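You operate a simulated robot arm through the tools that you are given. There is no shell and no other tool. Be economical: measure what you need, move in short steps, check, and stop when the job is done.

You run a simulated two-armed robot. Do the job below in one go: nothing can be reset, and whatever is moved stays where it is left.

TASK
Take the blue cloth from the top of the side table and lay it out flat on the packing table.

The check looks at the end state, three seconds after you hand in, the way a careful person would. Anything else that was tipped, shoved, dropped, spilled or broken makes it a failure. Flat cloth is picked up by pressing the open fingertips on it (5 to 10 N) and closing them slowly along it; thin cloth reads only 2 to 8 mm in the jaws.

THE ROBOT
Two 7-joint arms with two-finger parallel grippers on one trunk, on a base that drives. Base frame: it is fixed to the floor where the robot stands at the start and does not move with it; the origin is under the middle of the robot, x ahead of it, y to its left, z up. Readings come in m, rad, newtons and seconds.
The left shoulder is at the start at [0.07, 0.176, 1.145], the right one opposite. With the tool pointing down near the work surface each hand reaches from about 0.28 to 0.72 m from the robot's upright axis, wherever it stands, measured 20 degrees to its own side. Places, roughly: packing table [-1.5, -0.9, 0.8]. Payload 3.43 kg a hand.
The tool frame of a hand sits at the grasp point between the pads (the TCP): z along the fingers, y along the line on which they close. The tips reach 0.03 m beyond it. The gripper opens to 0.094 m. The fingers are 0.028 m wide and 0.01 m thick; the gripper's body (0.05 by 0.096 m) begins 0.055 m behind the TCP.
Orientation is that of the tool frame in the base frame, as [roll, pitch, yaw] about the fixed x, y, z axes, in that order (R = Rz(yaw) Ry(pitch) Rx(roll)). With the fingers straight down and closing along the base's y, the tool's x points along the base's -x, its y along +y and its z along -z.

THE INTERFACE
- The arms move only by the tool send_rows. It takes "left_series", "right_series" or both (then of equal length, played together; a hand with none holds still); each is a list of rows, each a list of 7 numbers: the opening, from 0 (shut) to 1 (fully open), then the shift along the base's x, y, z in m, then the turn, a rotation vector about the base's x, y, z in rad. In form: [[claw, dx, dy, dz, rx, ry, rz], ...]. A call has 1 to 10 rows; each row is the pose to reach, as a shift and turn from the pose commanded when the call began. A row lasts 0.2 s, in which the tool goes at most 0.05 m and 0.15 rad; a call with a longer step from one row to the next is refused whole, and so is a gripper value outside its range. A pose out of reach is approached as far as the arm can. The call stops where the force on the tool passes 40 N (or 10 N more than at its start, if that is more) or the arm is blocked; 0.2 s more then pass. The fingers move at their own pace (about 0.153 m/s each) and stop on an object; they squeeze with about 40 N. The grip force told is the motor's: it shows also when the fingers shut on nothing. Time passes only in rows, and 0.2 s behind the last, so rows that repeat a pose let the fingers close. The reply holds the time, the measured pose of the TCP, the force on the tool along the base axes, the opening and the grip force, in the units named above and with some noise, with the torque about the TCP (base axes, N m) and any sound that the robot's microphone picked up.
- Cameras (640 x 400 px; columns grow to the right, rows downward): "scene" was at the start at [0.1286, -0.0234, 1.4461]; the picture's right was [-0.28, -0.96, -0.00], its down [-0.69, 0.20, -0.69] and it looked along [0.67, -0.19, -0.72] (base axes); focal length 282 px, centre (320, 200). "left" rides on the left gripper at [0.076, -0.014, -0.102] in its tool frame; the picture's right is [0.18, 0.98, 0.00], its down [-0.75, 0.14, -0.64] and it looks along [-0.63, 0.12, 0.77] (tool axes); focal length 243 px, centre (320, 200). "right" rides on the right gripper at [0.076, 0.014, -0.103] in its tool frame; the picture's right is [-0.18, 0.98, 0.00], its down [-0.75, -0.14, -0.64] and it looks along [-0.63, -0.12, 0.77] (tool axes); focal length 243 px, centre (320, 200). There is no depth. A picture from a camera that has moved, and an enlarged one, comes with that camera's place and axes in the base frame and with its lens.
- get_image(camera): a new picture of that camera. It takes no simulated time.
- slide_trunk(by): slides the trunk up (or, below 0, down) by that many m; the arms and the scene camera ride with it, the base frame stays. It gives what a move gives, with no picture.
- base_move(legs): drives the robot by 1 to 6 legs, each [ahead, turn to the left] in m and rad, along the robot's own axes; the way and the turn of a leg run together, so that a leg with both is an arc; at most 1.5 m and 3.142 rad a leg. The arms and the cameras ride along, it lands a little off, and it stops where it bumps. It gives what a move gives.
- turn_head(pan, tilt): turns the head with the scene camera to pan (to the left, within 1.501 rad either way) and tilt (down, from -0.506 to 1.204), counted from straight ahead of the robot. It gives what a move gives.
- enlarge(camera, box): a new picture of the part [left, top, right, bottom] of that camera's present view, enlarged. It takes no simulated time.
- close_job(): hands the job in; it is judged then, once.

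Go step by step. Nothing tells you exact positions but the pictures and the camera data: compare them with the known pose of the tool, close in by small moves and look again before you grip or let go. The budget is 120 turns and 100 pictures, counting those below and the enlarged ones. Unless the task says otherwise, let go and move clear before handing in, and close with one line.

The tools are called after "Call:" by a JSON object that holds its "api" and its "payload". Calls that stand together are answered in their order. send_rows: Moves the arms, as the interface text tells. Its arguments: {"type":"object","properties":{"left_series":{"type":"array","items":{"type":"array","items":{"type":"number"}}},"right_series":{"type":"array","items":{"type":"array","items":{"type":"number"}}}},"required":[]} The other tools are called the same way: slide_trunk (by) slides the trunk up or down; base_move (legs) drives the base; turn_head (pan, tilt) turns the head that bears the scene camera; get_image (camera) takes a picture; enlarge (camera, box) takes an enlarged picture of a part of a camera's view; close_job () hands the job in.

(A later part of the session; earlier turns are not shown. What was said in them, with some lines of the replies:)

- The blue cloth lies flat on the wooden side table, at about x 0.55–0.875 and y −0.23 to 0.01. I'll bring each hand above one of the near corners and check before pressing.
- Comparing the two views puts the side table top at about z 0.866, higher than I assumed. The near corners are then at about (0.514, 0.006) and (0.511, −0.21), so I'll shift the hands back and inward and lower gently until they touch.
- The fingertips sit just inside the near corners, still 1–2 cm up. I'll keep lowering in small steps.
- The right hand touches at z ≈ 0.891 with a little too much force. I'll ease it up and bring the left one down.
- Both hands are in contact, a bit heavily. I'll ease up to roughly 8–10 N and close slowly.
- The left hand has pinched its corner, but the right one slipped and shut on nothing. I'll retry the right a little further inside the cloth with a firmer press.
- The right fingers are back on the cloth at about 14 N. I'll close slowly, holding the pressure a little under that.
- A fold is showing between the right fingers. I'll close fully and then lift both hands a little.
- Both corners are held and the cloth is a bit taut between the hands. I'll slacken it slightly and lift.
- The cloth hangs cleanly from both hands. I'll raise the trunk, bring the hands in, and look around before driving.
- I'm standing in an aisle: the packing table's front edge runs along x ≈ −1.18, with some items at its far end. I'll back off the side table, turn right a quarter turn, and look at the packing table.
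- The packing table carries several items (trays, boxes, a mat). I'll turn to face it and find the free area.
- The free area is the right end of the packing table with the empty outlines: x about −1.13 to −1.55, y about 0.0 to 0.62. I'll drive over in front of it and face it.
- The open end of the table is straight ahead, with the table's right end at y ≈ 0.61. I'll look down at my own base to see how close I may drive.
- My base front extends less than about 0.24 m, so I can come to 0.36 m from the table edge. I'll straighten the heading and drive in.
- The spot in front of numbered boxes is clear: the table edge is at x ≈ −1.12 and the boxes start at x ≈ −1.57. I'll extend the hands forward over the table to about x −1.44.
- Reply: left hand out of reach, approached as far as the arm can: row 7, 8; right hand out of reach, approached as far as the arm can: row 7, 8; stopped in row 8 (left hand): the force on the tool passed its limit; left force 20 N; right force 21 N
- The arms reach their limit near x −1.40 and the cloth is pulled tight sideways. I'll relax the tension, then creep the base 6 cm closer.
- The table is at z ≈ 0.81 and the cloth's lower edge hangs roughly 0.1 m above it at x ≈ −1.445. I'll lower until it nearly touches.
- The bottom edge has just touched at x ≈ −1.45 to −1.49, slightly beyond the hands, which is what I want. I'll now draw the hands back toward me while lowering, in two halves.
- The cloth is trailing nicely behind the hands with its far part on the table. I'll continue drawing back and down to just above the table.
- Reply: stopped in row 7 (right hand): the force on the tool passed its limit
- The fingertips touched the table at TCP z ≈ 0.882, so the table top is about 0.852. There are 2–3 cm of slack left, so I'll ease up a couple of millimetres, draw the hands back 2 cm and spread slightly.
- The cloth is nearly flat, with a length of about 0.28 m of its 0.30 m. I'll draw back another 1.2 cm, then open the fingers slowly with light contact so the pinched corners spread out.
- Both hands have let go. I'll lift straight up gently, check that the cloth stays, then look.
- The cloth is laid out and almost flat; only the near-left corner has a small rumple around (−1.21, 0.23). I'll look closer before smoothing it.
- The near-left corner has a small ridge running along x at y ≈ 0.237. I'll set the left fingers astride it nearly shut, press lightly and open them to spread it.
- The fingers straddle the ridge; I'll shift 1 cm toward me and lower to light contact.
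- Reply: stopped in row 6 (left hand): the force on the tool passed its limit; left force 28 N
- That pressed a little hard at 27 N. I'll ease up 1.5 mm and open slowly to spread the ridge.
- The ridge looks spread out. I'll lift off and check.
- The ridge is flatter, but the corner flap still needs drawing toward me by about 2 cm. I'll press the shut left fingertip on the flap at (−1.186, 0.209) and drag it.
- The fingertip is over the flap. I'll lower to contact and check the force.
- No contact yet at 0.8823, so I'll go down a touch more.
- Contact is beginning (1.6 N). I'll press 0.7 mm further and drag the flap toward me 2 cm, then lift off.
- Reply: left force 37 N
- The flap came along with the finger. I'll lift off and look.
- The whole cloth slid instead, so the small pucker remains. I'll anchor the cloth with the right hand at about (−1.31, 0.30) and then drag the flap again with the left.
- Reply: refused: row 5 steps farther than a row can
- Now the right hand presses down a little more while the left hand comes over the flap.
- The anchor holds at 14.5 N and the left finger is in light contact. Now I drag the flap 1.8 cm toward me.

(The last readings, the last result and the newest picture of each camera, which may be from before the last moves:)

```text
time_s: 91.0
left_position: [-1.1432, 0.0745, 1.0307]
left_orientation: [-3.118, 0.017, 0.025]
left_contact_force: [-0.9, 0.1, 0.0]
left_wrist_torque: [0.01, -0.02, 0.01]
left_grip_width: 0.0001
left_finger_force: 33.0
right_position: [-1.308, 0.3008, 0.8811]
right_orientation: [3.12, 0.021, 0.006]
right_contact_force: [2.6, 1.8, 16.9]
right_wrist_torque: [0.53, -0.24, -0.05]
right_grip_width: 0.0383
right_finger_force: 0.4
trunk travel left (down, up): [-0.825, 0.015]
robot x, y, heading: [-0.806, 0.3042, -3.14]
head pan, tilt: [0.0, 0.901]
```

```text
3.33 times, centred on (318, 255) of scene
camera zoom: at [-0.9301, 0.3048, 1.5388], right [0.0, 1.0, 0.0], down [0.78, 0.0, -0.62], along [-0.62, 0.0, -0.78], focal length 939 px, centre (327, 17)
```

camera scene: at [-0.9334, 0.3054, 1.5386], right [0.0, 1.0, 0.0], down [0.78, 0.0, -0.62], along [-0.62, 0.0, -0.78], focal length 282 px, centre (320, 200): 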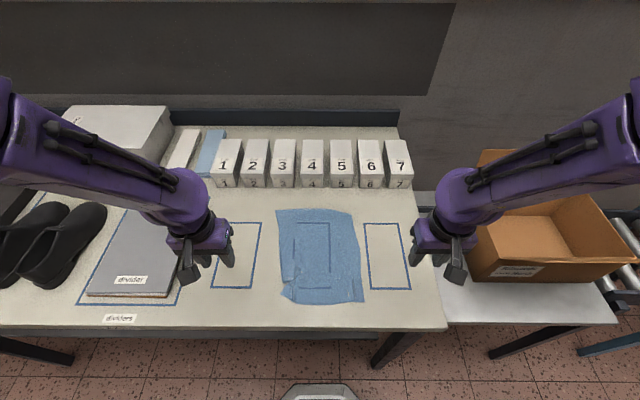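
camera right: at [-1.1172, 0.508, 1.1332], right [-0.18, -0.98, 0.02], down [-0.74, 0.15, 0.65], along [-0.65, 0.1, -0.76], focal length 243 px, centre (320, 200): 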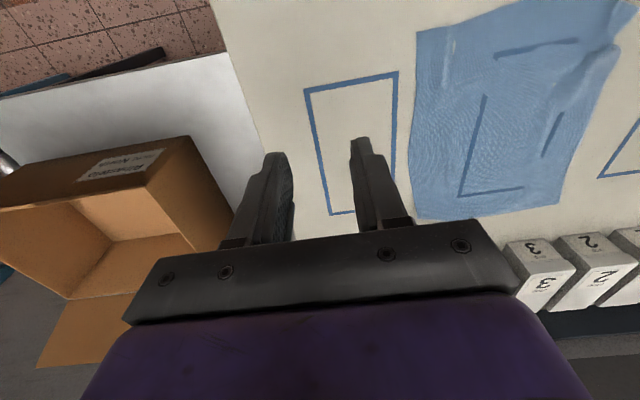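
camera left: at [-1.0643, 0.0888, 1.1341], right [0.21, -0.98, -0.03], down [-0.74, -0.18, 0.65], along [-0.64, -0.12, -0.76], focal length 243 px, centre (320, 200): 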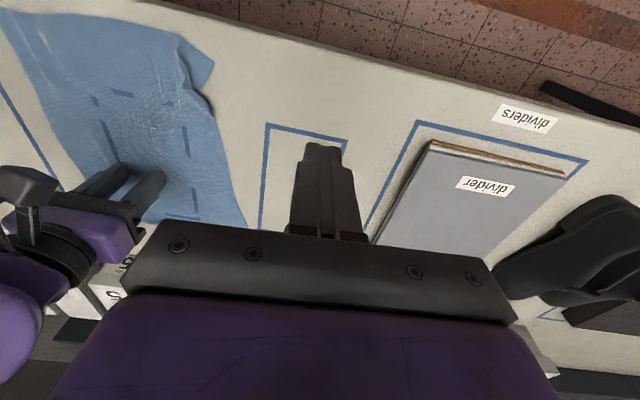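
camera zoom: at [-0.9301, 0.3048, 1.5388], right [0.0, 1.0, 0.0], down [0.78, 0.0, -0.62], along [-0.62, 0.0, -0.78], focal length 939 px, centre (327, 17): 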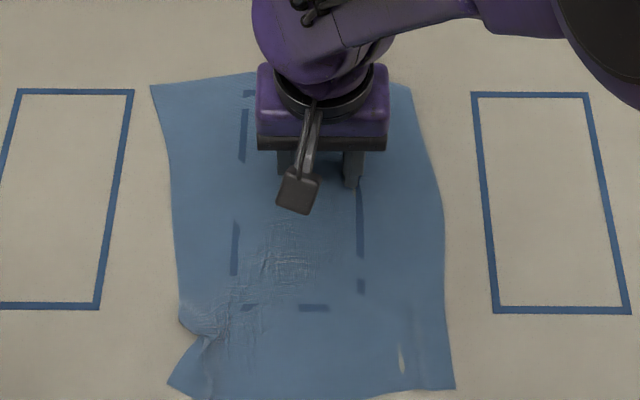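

Fold seems partly relieved, with faint strain lines from the anchor. I'll lift the right hand away and inspect.

Call:
{"api": "send_rows", "payload": {"right_series": [[0.4, 0, 0, 0.01, 0, 0, 0], [0.4, 0, 0, 0.03, 0, 0, 0], [0.4, 0, 0, 0.06, 0, 0, 0], [0.4, 0.01, 0.04, 0.08, 0, 0, 0], [0.4, 0.03, 0.08, 0.09, 0, 0, 0], [0.4, 0.05, 0.12, 0.1, 0, 0, 0], [0.4, 0.07, 0.16, 0.12, 0, 0, 0], [0.4, 0.1, 0.2, 0.13, 0, 0, 0], [0.4, 0.1, 0.22, 0.15, 0, 0, 0]]}}

Call:
{"api": "enlarge", "payload": {"camera": "scene", "box": [260, 195, 376, 315]}}

Call:
{"api": "enlarge", "payload": {"camera": "left", "box": [140, 20, 260, 150]}}

```text
refused: row 8 steps farther than a row can; nothing moved
```

```text
3.33 times, centred on (318, 255) of scene
camera zoom: at [-0.9301, 0.3048, 1.5388], right [0.0, 1.0, 0.0], down [0.78, 0.0, -0.62], along [-0.62, 0.0, -0.78], focal length 939 px, centre (327, 17)
```

zoom: 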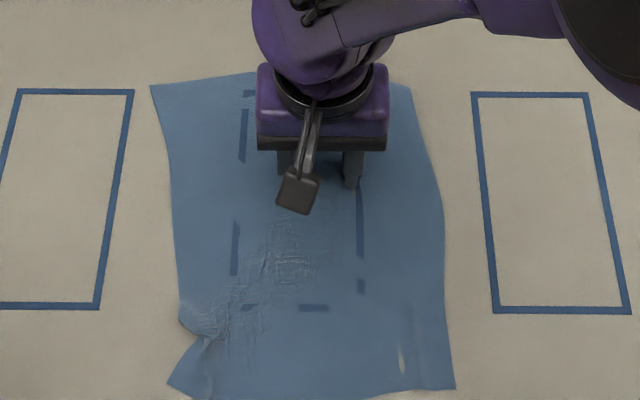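

```text
3.08 times, centred on (200, 85) of left
camera zoom: at [-1.0643, 0.0888, 1.1341], right [0.21, -0.98, -0.03], down [-0.74, -0.18, 0.65], along [-0.64, -0.12, -0.76], focal length 746 px, centre (689, 554)
```

zoom: 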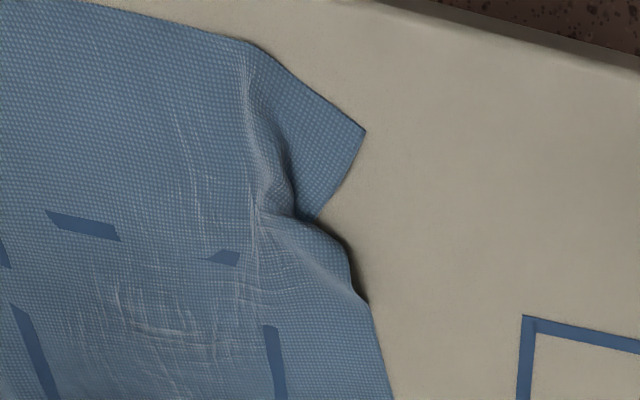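

A closer view shows a small diagonal fold with the flap tucked toward the body, so the flap should be pulled mainly in −y. The right hand still anchors, so I'll press on the flap at (−1.150, 0.206) and drag outward.

Call:
{"api": "send_rows", "payload": {"left_series": [[0, 0, 0.04, -0.03, 0, 0, 0], [0, -0.003, 0.08, -0.05, 0, 0, 0], [0, -0.007, 0.1265, -0.06, 0, 0, 0], [0, -0.007, 0.1315, -0.1, 0, 0, 0], [0, -0.007, 0.1315, -0.136, 0, 0, 0], [0, -0.007, 0.1315, -0.144, 0, 0, 0], [0, -0.007, 0.1315, -0.148, 0, 0, 0], [0, -0.007, 0.1315, -0.1495, 0, 0, 0], [0, -0.007, 0.1315, -0.1495, 0, 0, 0]]}}

Call:
{"api": "get_image", "payload": {"camera": "left"}}

```text
time_s: 93.0
left_position: [-1.1522, 0.2058, 0.8824]
left_orientation: [-3.113, 0.015, 0.038]
left_contact_force: [0.0, 0.2, -0.6]
left_wrist_torque: [-0.04, -0.01, -0.01]
left_grip_width: 0.0001
left_finger_force: 32.5
right_position: [-1.31, 0.3001, 0.8816]
right_orientation: [3.12, 0.022, 0.004]
right_contact_force: [0.6, 0.4, 16.3]
right_wrist_torque: [0.47, -0.17, 0.04]
right_grip_width: 0.0377
right_finger_force: 0.0
trunk travel left (down, up): [-0.825, 0.015]
robot x, y, heading: [-0.8072, 0.3068, -3.144]
head pan, tilt: [0.0, 0.901]
```

```text
42 pictures are left
camera left: at [-1.0738, 0.2214, 0.9848], right [0.22, -0.97, -0.03], down [-0.74, -0.19, 0.65], along [-0.64, -0.12, -0.76], focal length 243 px, centre (320, 200)
```

left: 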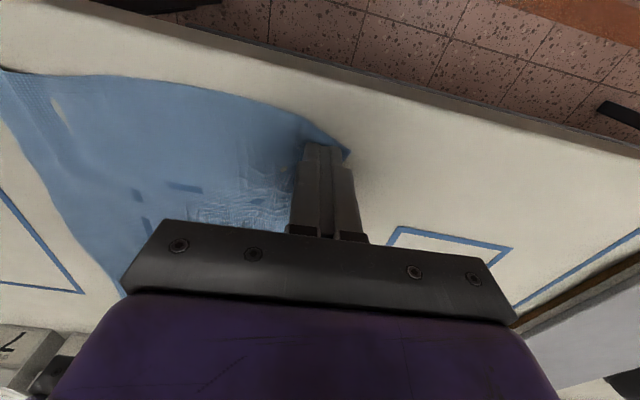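

I'll press about 2 mm more and drag outward (−y, slightly toward me), then lift off both hands in order.

Call:
{"api": "send_rows", "payload": {"left_series": [[0, 0, 0, -0.001, 0, 0, 0], [0, 0, 0, -0.0018, 0, 0, 0], [0, 0.001, -0.004, -0.0018, 0, 0, 0], [0, 0.002, -0.008, -0.0018, 0, 0, 0], [0, 0.003, -0.012, -0.0018, 0, 0, 0], [0, 0.005, -0.016, -0.0018, 0, 0, 0], [0, 0.006, -0.02, -0.0018, 0, 0, 0]]}}

Call:
{"api": "send_rows", "payload": {"left_series": [[0, 0, 0, 0.01, 0, 0, 0], [0, 0, 0, 0.03, 0, 0, 0], [0, 0, 0, 0.06, 0, 0, 0], [0, 0, -0.03, 0.09, 0, 0, 0], [0, 0, -0.07, 0.11, 0, 0, 0], [0, 0, -0.11, 0.13, 0, 0, 0], [0, 0, -0.11, 0.15, 0, 0, 0]]}}

Call:
{"api": "send_rows", "payload": {"right_series": [[0.4, 0, 0, 0.01, 0, 0, 0], [0.4, 0, 0, 0.03, 0, 0, 0], [0.4, 0, 0, 0.06, 0, 0, 0], [0.4, 0.01, 0.04, 0.08, 0, 0, 0], [0.4, 0.03, 0.08, 0.09, 0, 0, 0], [0.4, 0.05, 0.12, 0.1, 0, 0, 0], [0.4, 0.07, 0.16, 0.12, 0, 0, 0], [0.4, 0.09, 0.2, 0.13, 0, 0, 0], [0.4, 0.1, 0.22, 0.15, 0, 0, 0]]}}

Call:
{"api": "enlarge", "payload": {"camera": "scene", "box": [260, 195, 376, 315]}}

Call:
{"api": "enlarge", "payload": {"camera": "left", "box": [100, 20, 260, 190]}}

```text
time_s: 94.2
left_position: [-1.1495, 0.1988, 0.8816]
left_orientation: [-3.122, 0.025, 0.026]
left_contact_force: [3.1, 4.9, 28.9]
left_wrist_torque: [0.09, -0.34, 0.04]
left_grip_width: 0.0001
left_finger_force: 33.1
right_position: [-1.3077, 0.3014, 0.8819]
right_orientation: [3.12, 0.021, 0.006]
right_contact_force: [-0.5, 0.4, 3.5]
right_wrist_torque: [0.13, -0.05, -0.01]
right_grip_width: 0.0377
right_finger_force: 0.3
trunk travel left (down, up): [-0.825, 0.015]
robot x, y, heading: [-0.8076, 0.3074, -3.143]
head pan, tilt: [0.0, 0.901]
stopped in row 5 (left hand): the force on the tool passed its limit (the readings are from after the stop); the commanded pose is now the measured one
```

```text
time_s: 95.8
left_position: [-1.1469, 0.0872, 1.0295]
left_orientation: [-3.121, 0.022, 0.029]
left_contact_force: [-0.4, 0.1, -0.3]
left_wrist_torque: [-0.01, 0.01, -0.02]
left_grip_width: 0.0
left_finger_force: 32.9
right_position: [-1.309, 0.3, 0.8817]
right_orientation: [3.118, 0.021, 0.005]
right_contact_force: [-3.5, 1.1, 26.0]
right_wrist_torque: [0.7, -0.18, 0.11]
right_grip_width: 0.0374
right_finger_force: 0.0
trunk travel left (down, up): [-0.825, 0.015]
robot x, y, heading: [-0.8079, 0.3078, -3.144]
head pan, tilt: [0.0, 0.901]
```

```text
time_s: 97.8
left_position: [-1.1493, 0.0875, 1.0285]
left_orientation: [-3.119, 0.021, 0.026]
left_contact_force: [-0.2, -0.1, 0.3]
left_wrist_torque: [0.0, 0.01, 0.02]
left_grip_width: 0.0
left_finger_force: 33.3
right_position: [-1.2088, 0.5219, 1.0303]
right_orientation: [3.121, 0.017, 0.005]
right_contact_force: [-0.5, -0.4, 0.8]
right_wrist_torque: [-0.03, 0.01, 0.0]
right_grip_width: 0.0378
right_finger_force: 0.1
trunk travel left (down, up): [-0.825, 0.015]
robot x, y, heading: [-0.8066, 0.3058, -3.142]
head pan, tilt: [0.0, 0.901]
```

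```text
3.33 times, centred on (318, 255) of scene
camera zoom: at [-0.9318, 0.3057, 1.5387], right [0.0, 1.0, 0.0], down [0.78, 0.0, -0.62], along [-0.62, 0.0, -0.78], focal length 939 px, centre (327, 17)
```

zoom: 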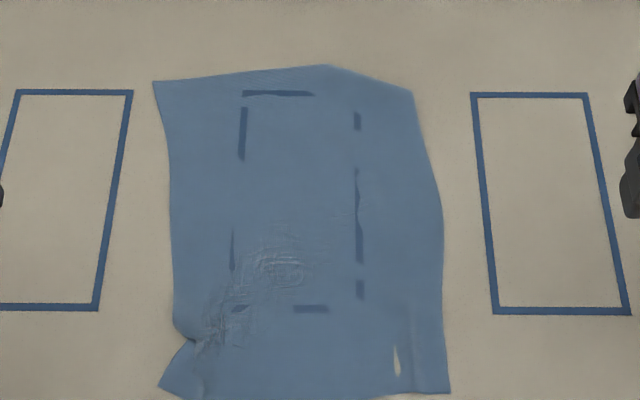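

```text
2.35 times, centred on (180, 105) of left
camera zoom: at [-1.071, 0.1026, 1.1305], right [0.21, -0.98, -0.02], down [-0.74, -0.17, 0.65], along [-0.64, -0.12, -0.76], focal length 571 px, centre (649, 424)
```

zoom: 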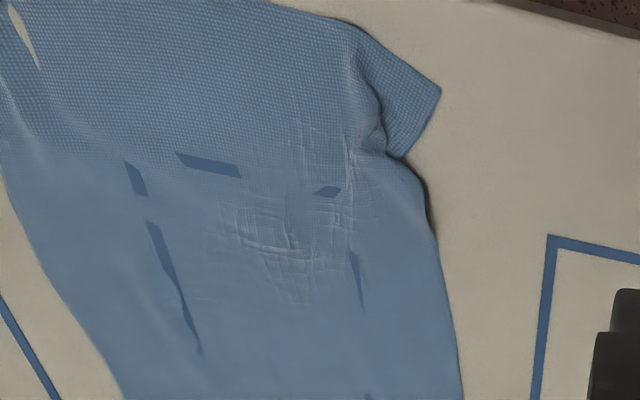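

The cloth is flat apart from a narrow tuck at the near-left corner. I'll try once more, pinching just that corner tip, lifting slightly and laying it outward.

Call:
{"api": "send_rows", "payload": {"left_series": [[0.18, 0, 0.04, -0.03, 0, 0, 0], [0.18, -0.001, 0.08, -0.05, 0, 0, 0], [0.18, -0.001, 0.114, -0.08, 0, 0, 0], [0.18, -0.001, 0.114, -0.12, 0, 0, 0], [0.18, -0.001, 0.114, -0.14, 0, 0, 0], [0.18, -0.001, 0.114, -0.145, 0, 0, 0], [0.18, -0.001, 0.114, -0.1465, 0, 0, 0], [0.18, -0.001, 0.114, -0.1465, 0, 0, 0]]}}

Call:
{"api": "get_image", "payload": {"camera": "left"}}

```text
time_s: 99.5
left_position: [-1.1528, 0.2019, 0.8827]
left_orientation: [-3.116, 0.019, 0.031]
left_contact_force: [-0.1, -0.5, -0.1]
left_wrist_torque: [-0.02, 0.01, 0.05]
left_grip_width: 0.0168
left_finger_force: 0.1
right_position: [-1.2102, 0.523, 1.0289]
right_orientation: [3.121, 0.018, 0.005]
right_contact_force: [0.1, 0.3, -0.4]
right_wrist_torque: [0.0, -0.02, 0.01]
right_grip_width: 0.0375
right_finger_force: 0.1
trunk travel left (down, up): [-0.825, 0.015]
robot x, y, heading: [-0.8045, 0.3052, -3.143]
head pan, tilt: [0.0, 0.901]
```

```text
39 pictures are left
camera left: at [-1.074, 0.2168, 0.9844], right [0.21, -0.98, -0.03], down [-0.74, -0.18, 0.65], along [-0.64, -0.12, -0.76], focal length 243 px, centre (320, 200)
```

left: 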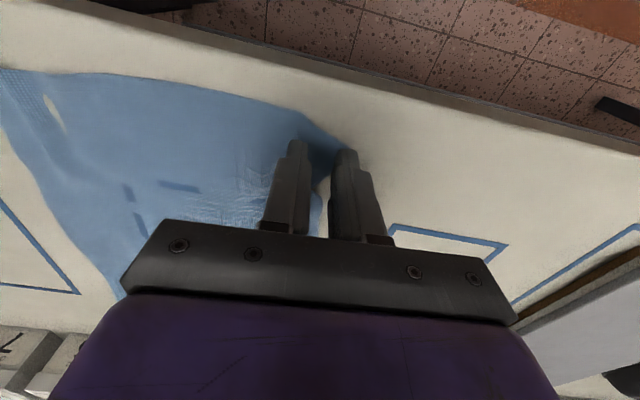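

The fingers sit on the corner flap. I'll press in gently and close slowly.

Call:
{"api": "send_rows", "payload": {"left_series": [[0.18, 0, 0, -0.0008, 0, 0, 0], [0.18, 0, 0, -0.0014, 0, 0, 0], [0.15, 0, 0, -0.0014, 0, 0, 0], [0.12, 0, 0, -0.0014, 0, 0, 0], [0.09, 0, 0, -0.0014, 0, 0, 0], [0.06, 0, 0, -0.0014, 0, 0, 0], [0.03, 0, 0, -0.0014, 0, 0, 0], [0, 0, 0, -0.0014, 0, 0, 0], [0, 0, 0, -0.0014, 0, 0, 0]]}}

Call:
{"api": "enlarge", "payload": {"camera": "left", "box": [240, 80, 400, 190]}}

```text
time_s: 101.5
left_position: [-1.1524, 0.2023, 0.8818]
left_orientation: [-3.116, 0.019, 0.032]
left_contact_force: [0.2, -0.3, 0.1]
left_wrist_torque: [0.01, 0.03, 0.0]
left_grip_width: 0.0
left_finger_force: 33.1
right_position: [-1.2112, 0.5233, 1.029]
right_orientation: [3.121, 0.018, 0.007]
right_contact_force: [-0.3, 0.5, -0.3]
right_wrist_torque: [0.01, -0.02, -0.03]
right_grip_width: 0.0378
right_finger_force: 0.1
trunk travel left (down, up): [-0.825, 0.015]
robot x, y, heading: [-0.806, 0.3072, -3.139]
head pan, tilt: [0.0, 0.901]
```

```text
3.64 times, centred on (320, 135) of left
camera zoom: at [-1.0741, 0.2167, 0.9836], right [0.21, -0.98, -0.03], down [-0.74, -0.18, 0.65], along [-0.64, -0.12, -0.76], focal length 882 px, centre (320, 436)
```

zoom: 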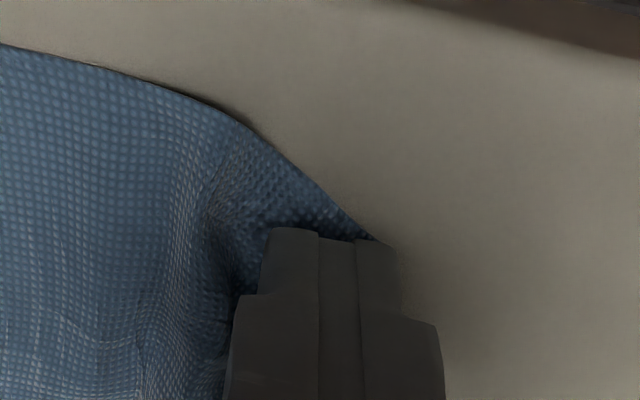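

That missed because the press was too light. I'll reopen and press a bit deeper, checking the force.

Call:
{"api": "send_rows", "payload": {"left_series": [[0, 0, 0, 0.006, 0, 0, 0], [0.2, 0, 0.001, 0.006, 0, 0, 0], [0.2, 0, 0.001, 0.006, 0, 0, 0], [0.2, 0, 0.001, 0.002, 0, 0, 0], [0.2, 0, 0.001, 0.0, 0, 0, 0], [0.2, 0, 0.001, -0.001, 0, 0, 0], [0.2, 0, 0.001, -0.001, 0, 0, 0]]}}

```text
time_s: 103.2
left_position: [-1.1532, 0.2023, 0.8817]
left_orientation: [-3.114, 0.022, 0.032]
left_contact_force: [0.2, 0.1, 0.6]
left_wrist_torque: [0.01, 0.02, -0.02]
left_grip_width: 0.0187
left_finger_force: 0.4
right_position: [-1.2109, 0.5217, 1.0286]
right_orientation: [3.12, 0.017, 0.005]
right_contact_force: [0.4, 0.1, 0.5]
right_wrist_torque: [-0.01, -0.03, 0.04]
right_grip_width: 0.0376
right_finger_force: 0.0
trunk travel left (down, up): [-0.825, 0.015]
robot x, y, heading: [-0.8088, 0.307, -3.139]
head pan, tilt: [0.0, 0.901]
```

Call:
{"api": "send_rows", "payload": {"left_series": [[0.2, 0, 0, -0.0005, 0, 0, 0], [0.2, 0, 0, -0.001, 0, 0, 0], [0.2, 0, 0, -0.001, 0, 0, 0]]}}

```text
time_s: 104.0
left_position: [-1.1533, 0.2027, 0.8805]
left_orientation: [-3.116, 0.022, 0.034]
left_contact_force: [-2.4, -1.6, 21.8]
left_wrist_torque: [0.22, -0.15, 0.01]
left_grip_width: 0.0182
left_finger_force: 0.1
right_position: [-1.2102, 0.5227, 1.0301]
right_orientation: [3.12, 0.019, 0.006]
right_contact_force: [-0.3, -0.3, 0.1]
right_wrist_torque: [0.01, -0.05, 0.01]
right_grip_width: 0.0377
right_finger_force: 0.0
trunk travel left (down, up): [-0.825, 0.015]
robot x, y, heading: [-0.8119, 0.3096, -3.143]
head pan, tilt: [0.0, 0.901]
```

Contact is now firm; I'll ease 0.4 mm and close slowly.

Call:
{"api": "send_rows", "payload": {"left_series": [[0.2, 0, 0, 0.0004, 0, 0, 0], [0.17, 0, 0, 0.0004, 0, 0, 0], [0.14, 0, 0, 0.0004, 0, 0, 0], [0.11, 0, 0, 0.0004, 0, 0, 0], [0.08, 0, 0, 0.0003, 0, 0, 0], [0.05, 0, 0, 0.0002, 0, 0, 0], [0.02, 0, 0, 0.0001, 0, 0, 0], [0, 0, 0, 0.0, 0, 0, 0], [0, 0, 0, 0, 0, 0, 0]]}}

Call:
{"api": "enlarge", "payload": {"camera": "left", "box": [240, 80, 400, 190]}}

```text
time_s: 106.0
left_position: [-1.1513, 0.2025, 0.8807]
left_orientation: [-3.115, 0.022, 0.035]
left_contact_force: [2.6, 2.4, 18.0]
left_wrist_torque: [0.13, -0.26, 0.05]
left_grip_width: 0.0014
left_finger_force: 36.2
right_position: [-1.2087, 0.5227, 1.0298]
right_orientation: [3.118, 0.019, 0.004]
right_contact_force: [0.1, -0.3, -0.1]
right_wrist_torque: [0.0, 0.01, -0.03]
right_grip_width: 0.0374
right_finger_force: 0.1
trunk travel left (down, up): [-0.825, 0.015]
robot x, y, heading: [-0.8124, 0.3077, -3.145]
head pan, tilt: [0.0, 0.901]
```

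```text
3.64 times, centred on (320, 135) of left
camera zoom: at [-1.0728, 0.2188, 0.9828], right [0.22, -0.98, -0.03], down [-0.73, -0.18, 0.65], along [-0.64, -0.12, -0.76], focal length 882 px, centre (320, 436)
```

zoom: 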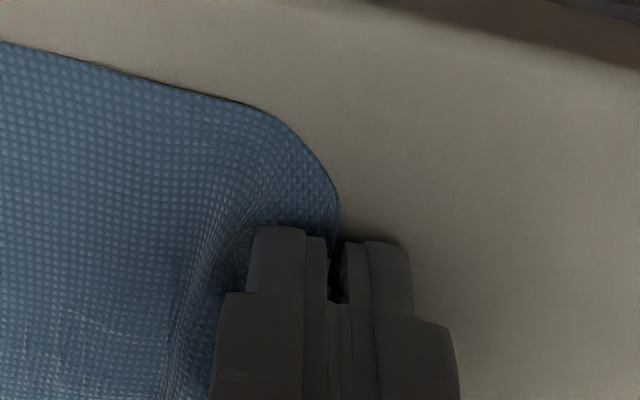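

The corner tip is held (1.4 mm). I'll lift it 3–4 cm, carry it slightly outward and toward me, and lower it again.

Call:
{"api": "send_rows", "payload": {"left_series": [[0, 0, 0, 0.015, 0, 0, 0], [0, 0, -0.002, 0.03, 0, 0, 0], [0, 0.002, -0.004, 0.04, 0, 0, 0], [0, 0.005, -0.006, 0.04, 0, 0, 0], [0, 0.008, -0.009, 0.03, 0, 0, 0], [0, 0.011, -0.012, 0.02, 0, 0, 0], [0, 0.014, -0.015, 0.01, 0, 0, 0], [0, 0.015, -0.016, 0.004, 0, 0, 0], [0, 0.015, -0.016, 0.004, 0, 0, 0]]}}

Call:
{"api": "get_image", "payload": {"camera": "left"}}

Call:
{"api": "enlarge", "payload": {"camera": "scene", "box": [260, 195, 376, 315]}}

```text
time_s: 108.0
left_position: [-1.1379, 0.1857, 0.8831]
left_orientation: [-3.122, 0.02, 0.026]
left_contact_force: [0.3, 0.1, -0.2]
left_wrist_torque: [-0.01, -0.01, 0.0]
left_grip_width: 0.0012
left_finger_force: 36.2
right_position: [-1.2105, 0.5228, 1.0287]
right_orientation: [3.121, 0.018, 0.006]
right_contact_force: [1.0, 0.3, -0.6]
right_wrist_torque: [0.01, 0.03, -0.01]
right_grip_width: 0.0375
right_finger_force: 0.1
trunk travel left (down, up): [-0.825, 0.015]
robot x, y, heading: [-0.8061, 0.3081, -3.142]
head pan, tilt: [0.0, 0.901]
```

```text
36 pictures are left
camera left: at [-1.0592, 0.2014, 0.9851], right [0.21, -0.98, -0.02], down [-0.74, -0.17, 0.65], along [-0.64, -0.12, -0.76], focal length 243 px, centre (320, 200)
```

left: 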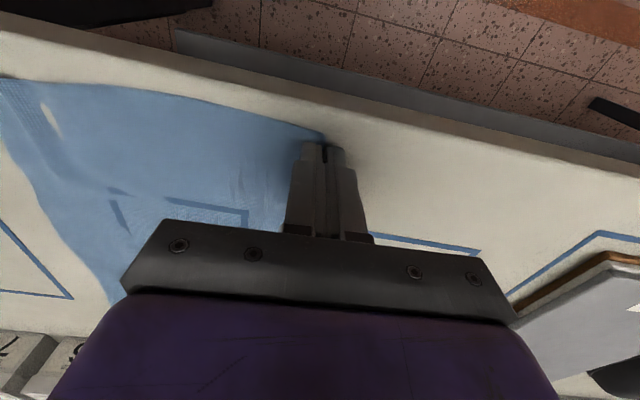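

```text
3.33 times, centred on (318, 255) of scene
camera zoom: at [-0.933, 0.3057, 1.5386], right [0.0, 1.0, 0.0], down [0.78, 0.0, -0.62], along [-0.62, 0.0, -0.78], focal length 939 px, centre (327, 17)
```

zoom: 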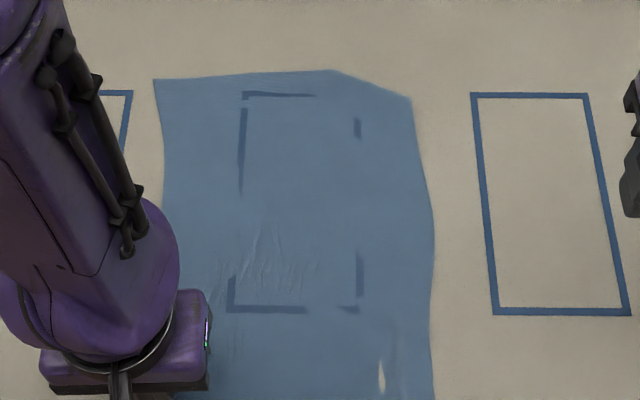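

The tuck is gone. I'll open the fingers gently and lift clear.

Call:
{"api": "send_rows", "payload": {"left_series": [[0, 0, 0, -0.0015, 0, 0, 0], [0.05, 0, 0, -0.0015, 0, 0, 0], [0.1, 0, 0, -0.0015, 0, 0, 0], [0.16, 0, 0, -0.0015, 0, 0, 0], [0.25, 0, 0, -0.001, 0, 0, 0], [0.25, 0, 0, 0.003, 0, 0, 0], [0.25, 0, 0, 0.01, 0, 0, 0], [0.25, 0, 0, 0.03, 0, 0, 0], [0.25, 0, 0, 0.06, 0, 0, 0], [0.25, 0, -0.03, 0.09, 0, 0, 0]]}}

Call:
{"api": "send_rows", "payload": {"left_series": [[0.25, 0, -0.03, 0.02, 0, 0, 0], [0.25, 0, -0.06, 0.04, 0, 0, 0], [0.25, 0, -0.09, 0.06, 0, 0, 0]]}}

Call:
{"api": "enlarge", "payload": {"camera": "scene", "box": [250, 195, 386, 325]}}

Call:
{"api": "get_image", "payload": {"camera": "left"}}

```text
time_s: 110.2
left_position: [-1.1369, 0.1561, 0.9726]
left_orientation: [-3.119, 0.021, 0.027]
left_contact_force: [-0.3, -1.0, 0.6]
left_wrist_torque: [0.02, -0.02, 0.01]
left_grip_width: 0.0235
left_finger_force: 0.0
right_position: [-1.2112, 0.5208, 1.0314]
right_orientation: [3.122, 0.018, 0.005]
right_contact_force: [1.1, 1.0, 0.2]
right_wrist_torque: [0.01, 0.04, -0.01]
right_grip_width: 0.0377
right_finger_force: 0.1
trunk travel left (down, up): [-0.825, 0.015]
robot x, y, heading: [-0.8072, 0.3037, -3.143]
head pan, tilt: [0.0, 0.901]
```

```text
time_s: 111.0
left_position: [-1.1369, 0.0652, 1.0337]
left_orientation: [-3.119, 0.019, 0.025]
left_contact_force: [0.1, -1.3, 0.6]
left_wrist_torque: [-0.01, -0.01, 0.03]
left_grip_width: 0.0237
left_finger_force: 0.0
right_position: [-1.2097, 0.5225, 1.03]
right_orientation: [3.121, 0.016, 0.005]
right_contact_force: [-0.2, -0.2, 0.0]
right_wrist_torque: [-0.02, 0.03, 0.04]
right_grip_width: 0.0375
right_finger_force: 0.1
trunk travel left (down, up): [-0.825, 0.015]
robot x, y, heading: [-0.8094, 0.3066, -3.136]
head pan, tilt: [0.0, 0.901]
```

```text
3.08 times, centred on (318, 260) of scene
camera zoom: at [-0.9322, 0.3049, 1.5386], right [0.0, 1.0, 0.0], down [0.78, 0.0, -0.62], along [-0.62, 0.0, -0.78], focal length 867 px, centre (326, 15)
```

zoom: 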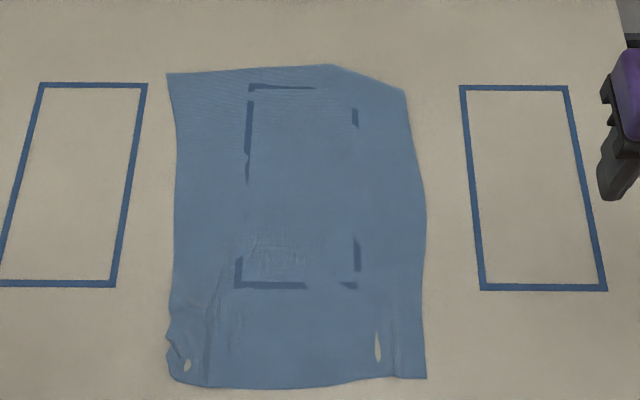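

```text
33 pictures are left
camera left: at [-1.058, 0.0806, 1.1351], right [0.21, -0.98, -0.02], down [-0.74, -0.17, 0.65], along [-0.64, -0.12, -0.76], focal length 243 px, centre (320, 200)
```

left: 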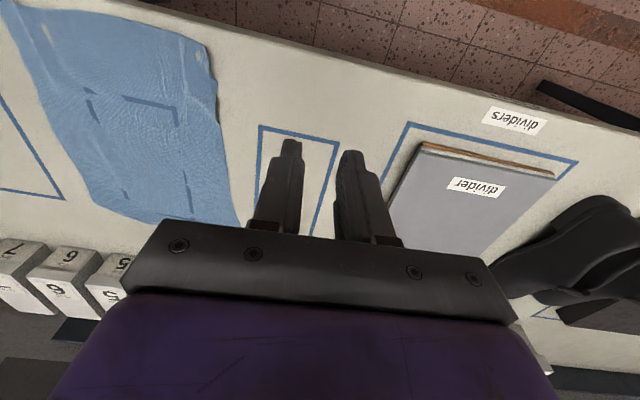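

The cloth now lies flat on the packing table and nothing else was disturbed. I'll raise both hands and back away.

Call:
{"api": "send_rows", "payload": {"left_series": [[0.25, 0, 0, 0.04, 0, 0, 0], [0.25, 0, 0, 0.08, 0, 0, 0], [0.25, 0, 0, 0.12, 0, 0, 0]], "right_series": [[0.4, 0, 0, 0.04, 0, 0, 0], [0.4, 0, 0, 0.08, 0, 0, 0], [0.4, 0, 0, 0.12, 0, 0, 0]]}}

Call:
{"api": "base_move", "payload": {"legs": [[-0.3, 0]]}}

Call:
{"api": "get_image", "payload": {"camera": "scene"}}

```text
time_s: 111.8
left_position: [-1.1368, 0.071, 1.0439]
left_orientation: [-3.127, 0.02, 0.026]
left_contact_force: [0.4, 0.7, -0.6]
left_wrist_torque: [-0.07, -0.02, 0.02]
left_grip_width: 0.0235
left_finger_force: 0.0
left hand out of reach, approached as far as the arm can: row 1, 2, 3
right_position: [-1.211, 0.5286, 1.1489]
right_orientation: [3.113, 0.019, 0.007]
right_contact_force: [-0.7, 0.8, 0.1]
right_wrist_torque: [-0.06, -0.04, 0.02]
right_grip_width: 0.0375
right_finger_force: 0.0
trunk travel left (down, up): [-0.825, 0.015]
robot x, y, heading: [-0.8109, 0.3082, -3.143]
head pan, tilt: [0.0, 0.901]
```

```text
time_s: 113.8
left_position: [-0.8393, 0.0678, 1.0428]
left_orientation: [-3.121, 0.019, 0.018]
left_contact_force: [0.2, 0.3, 0.5]
left_wrist_torque: [0.0, -0.04, 0.05]
left_grip_width: 0.0234
left_finger_force: 0.2
right_position: [-0.9097, 0.524, 1.149]
right_orientation: [3.121, 0.015, -0.003]
right_contact_force: [-0.2, 0.2, -0.6]
right_wrist_torque: [0.04, -0.04, 0.0]
right_grip_width: 0.0377
right_finger_force: 0.0
trunk travel left (down, up): [-0.825, 0.015]
robot x, y, heading: [-0.5071, 0.3027, 3.133]
head pan, tilt: [0.0, 0.901]
```

```text
32 pictures are left
camera scene: at [-0.6344, 0.3052, 1.5384], right [0.01, 1.0, 0.0], down [0.78, -0.01, -0.62], along [-0.62, 0.01, -0.78], focal length 282 px, centre (320, 200)
```

scene: 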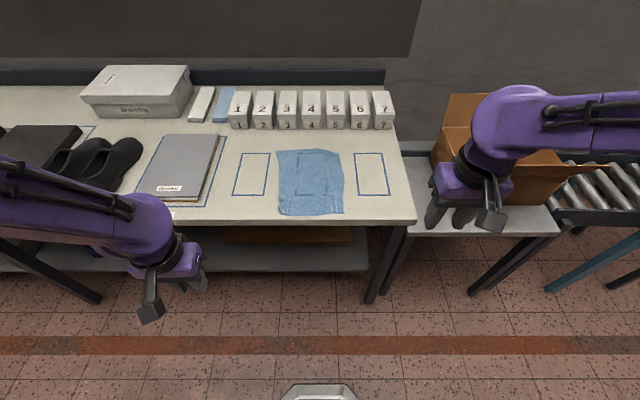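

The cloth lies flat on the packing table, the hands are clear and everything else is in place, so I'm handing in.

Call:
{"api": "close_job", "payload": {}}

```text
The job is handed in.
```

The blue cloth is laid out on the packing table, flat apart from a tiny curl at its near-left corner tip and a few faint wrinkles. Both hands are clear, and the pictures show nothing else moved.
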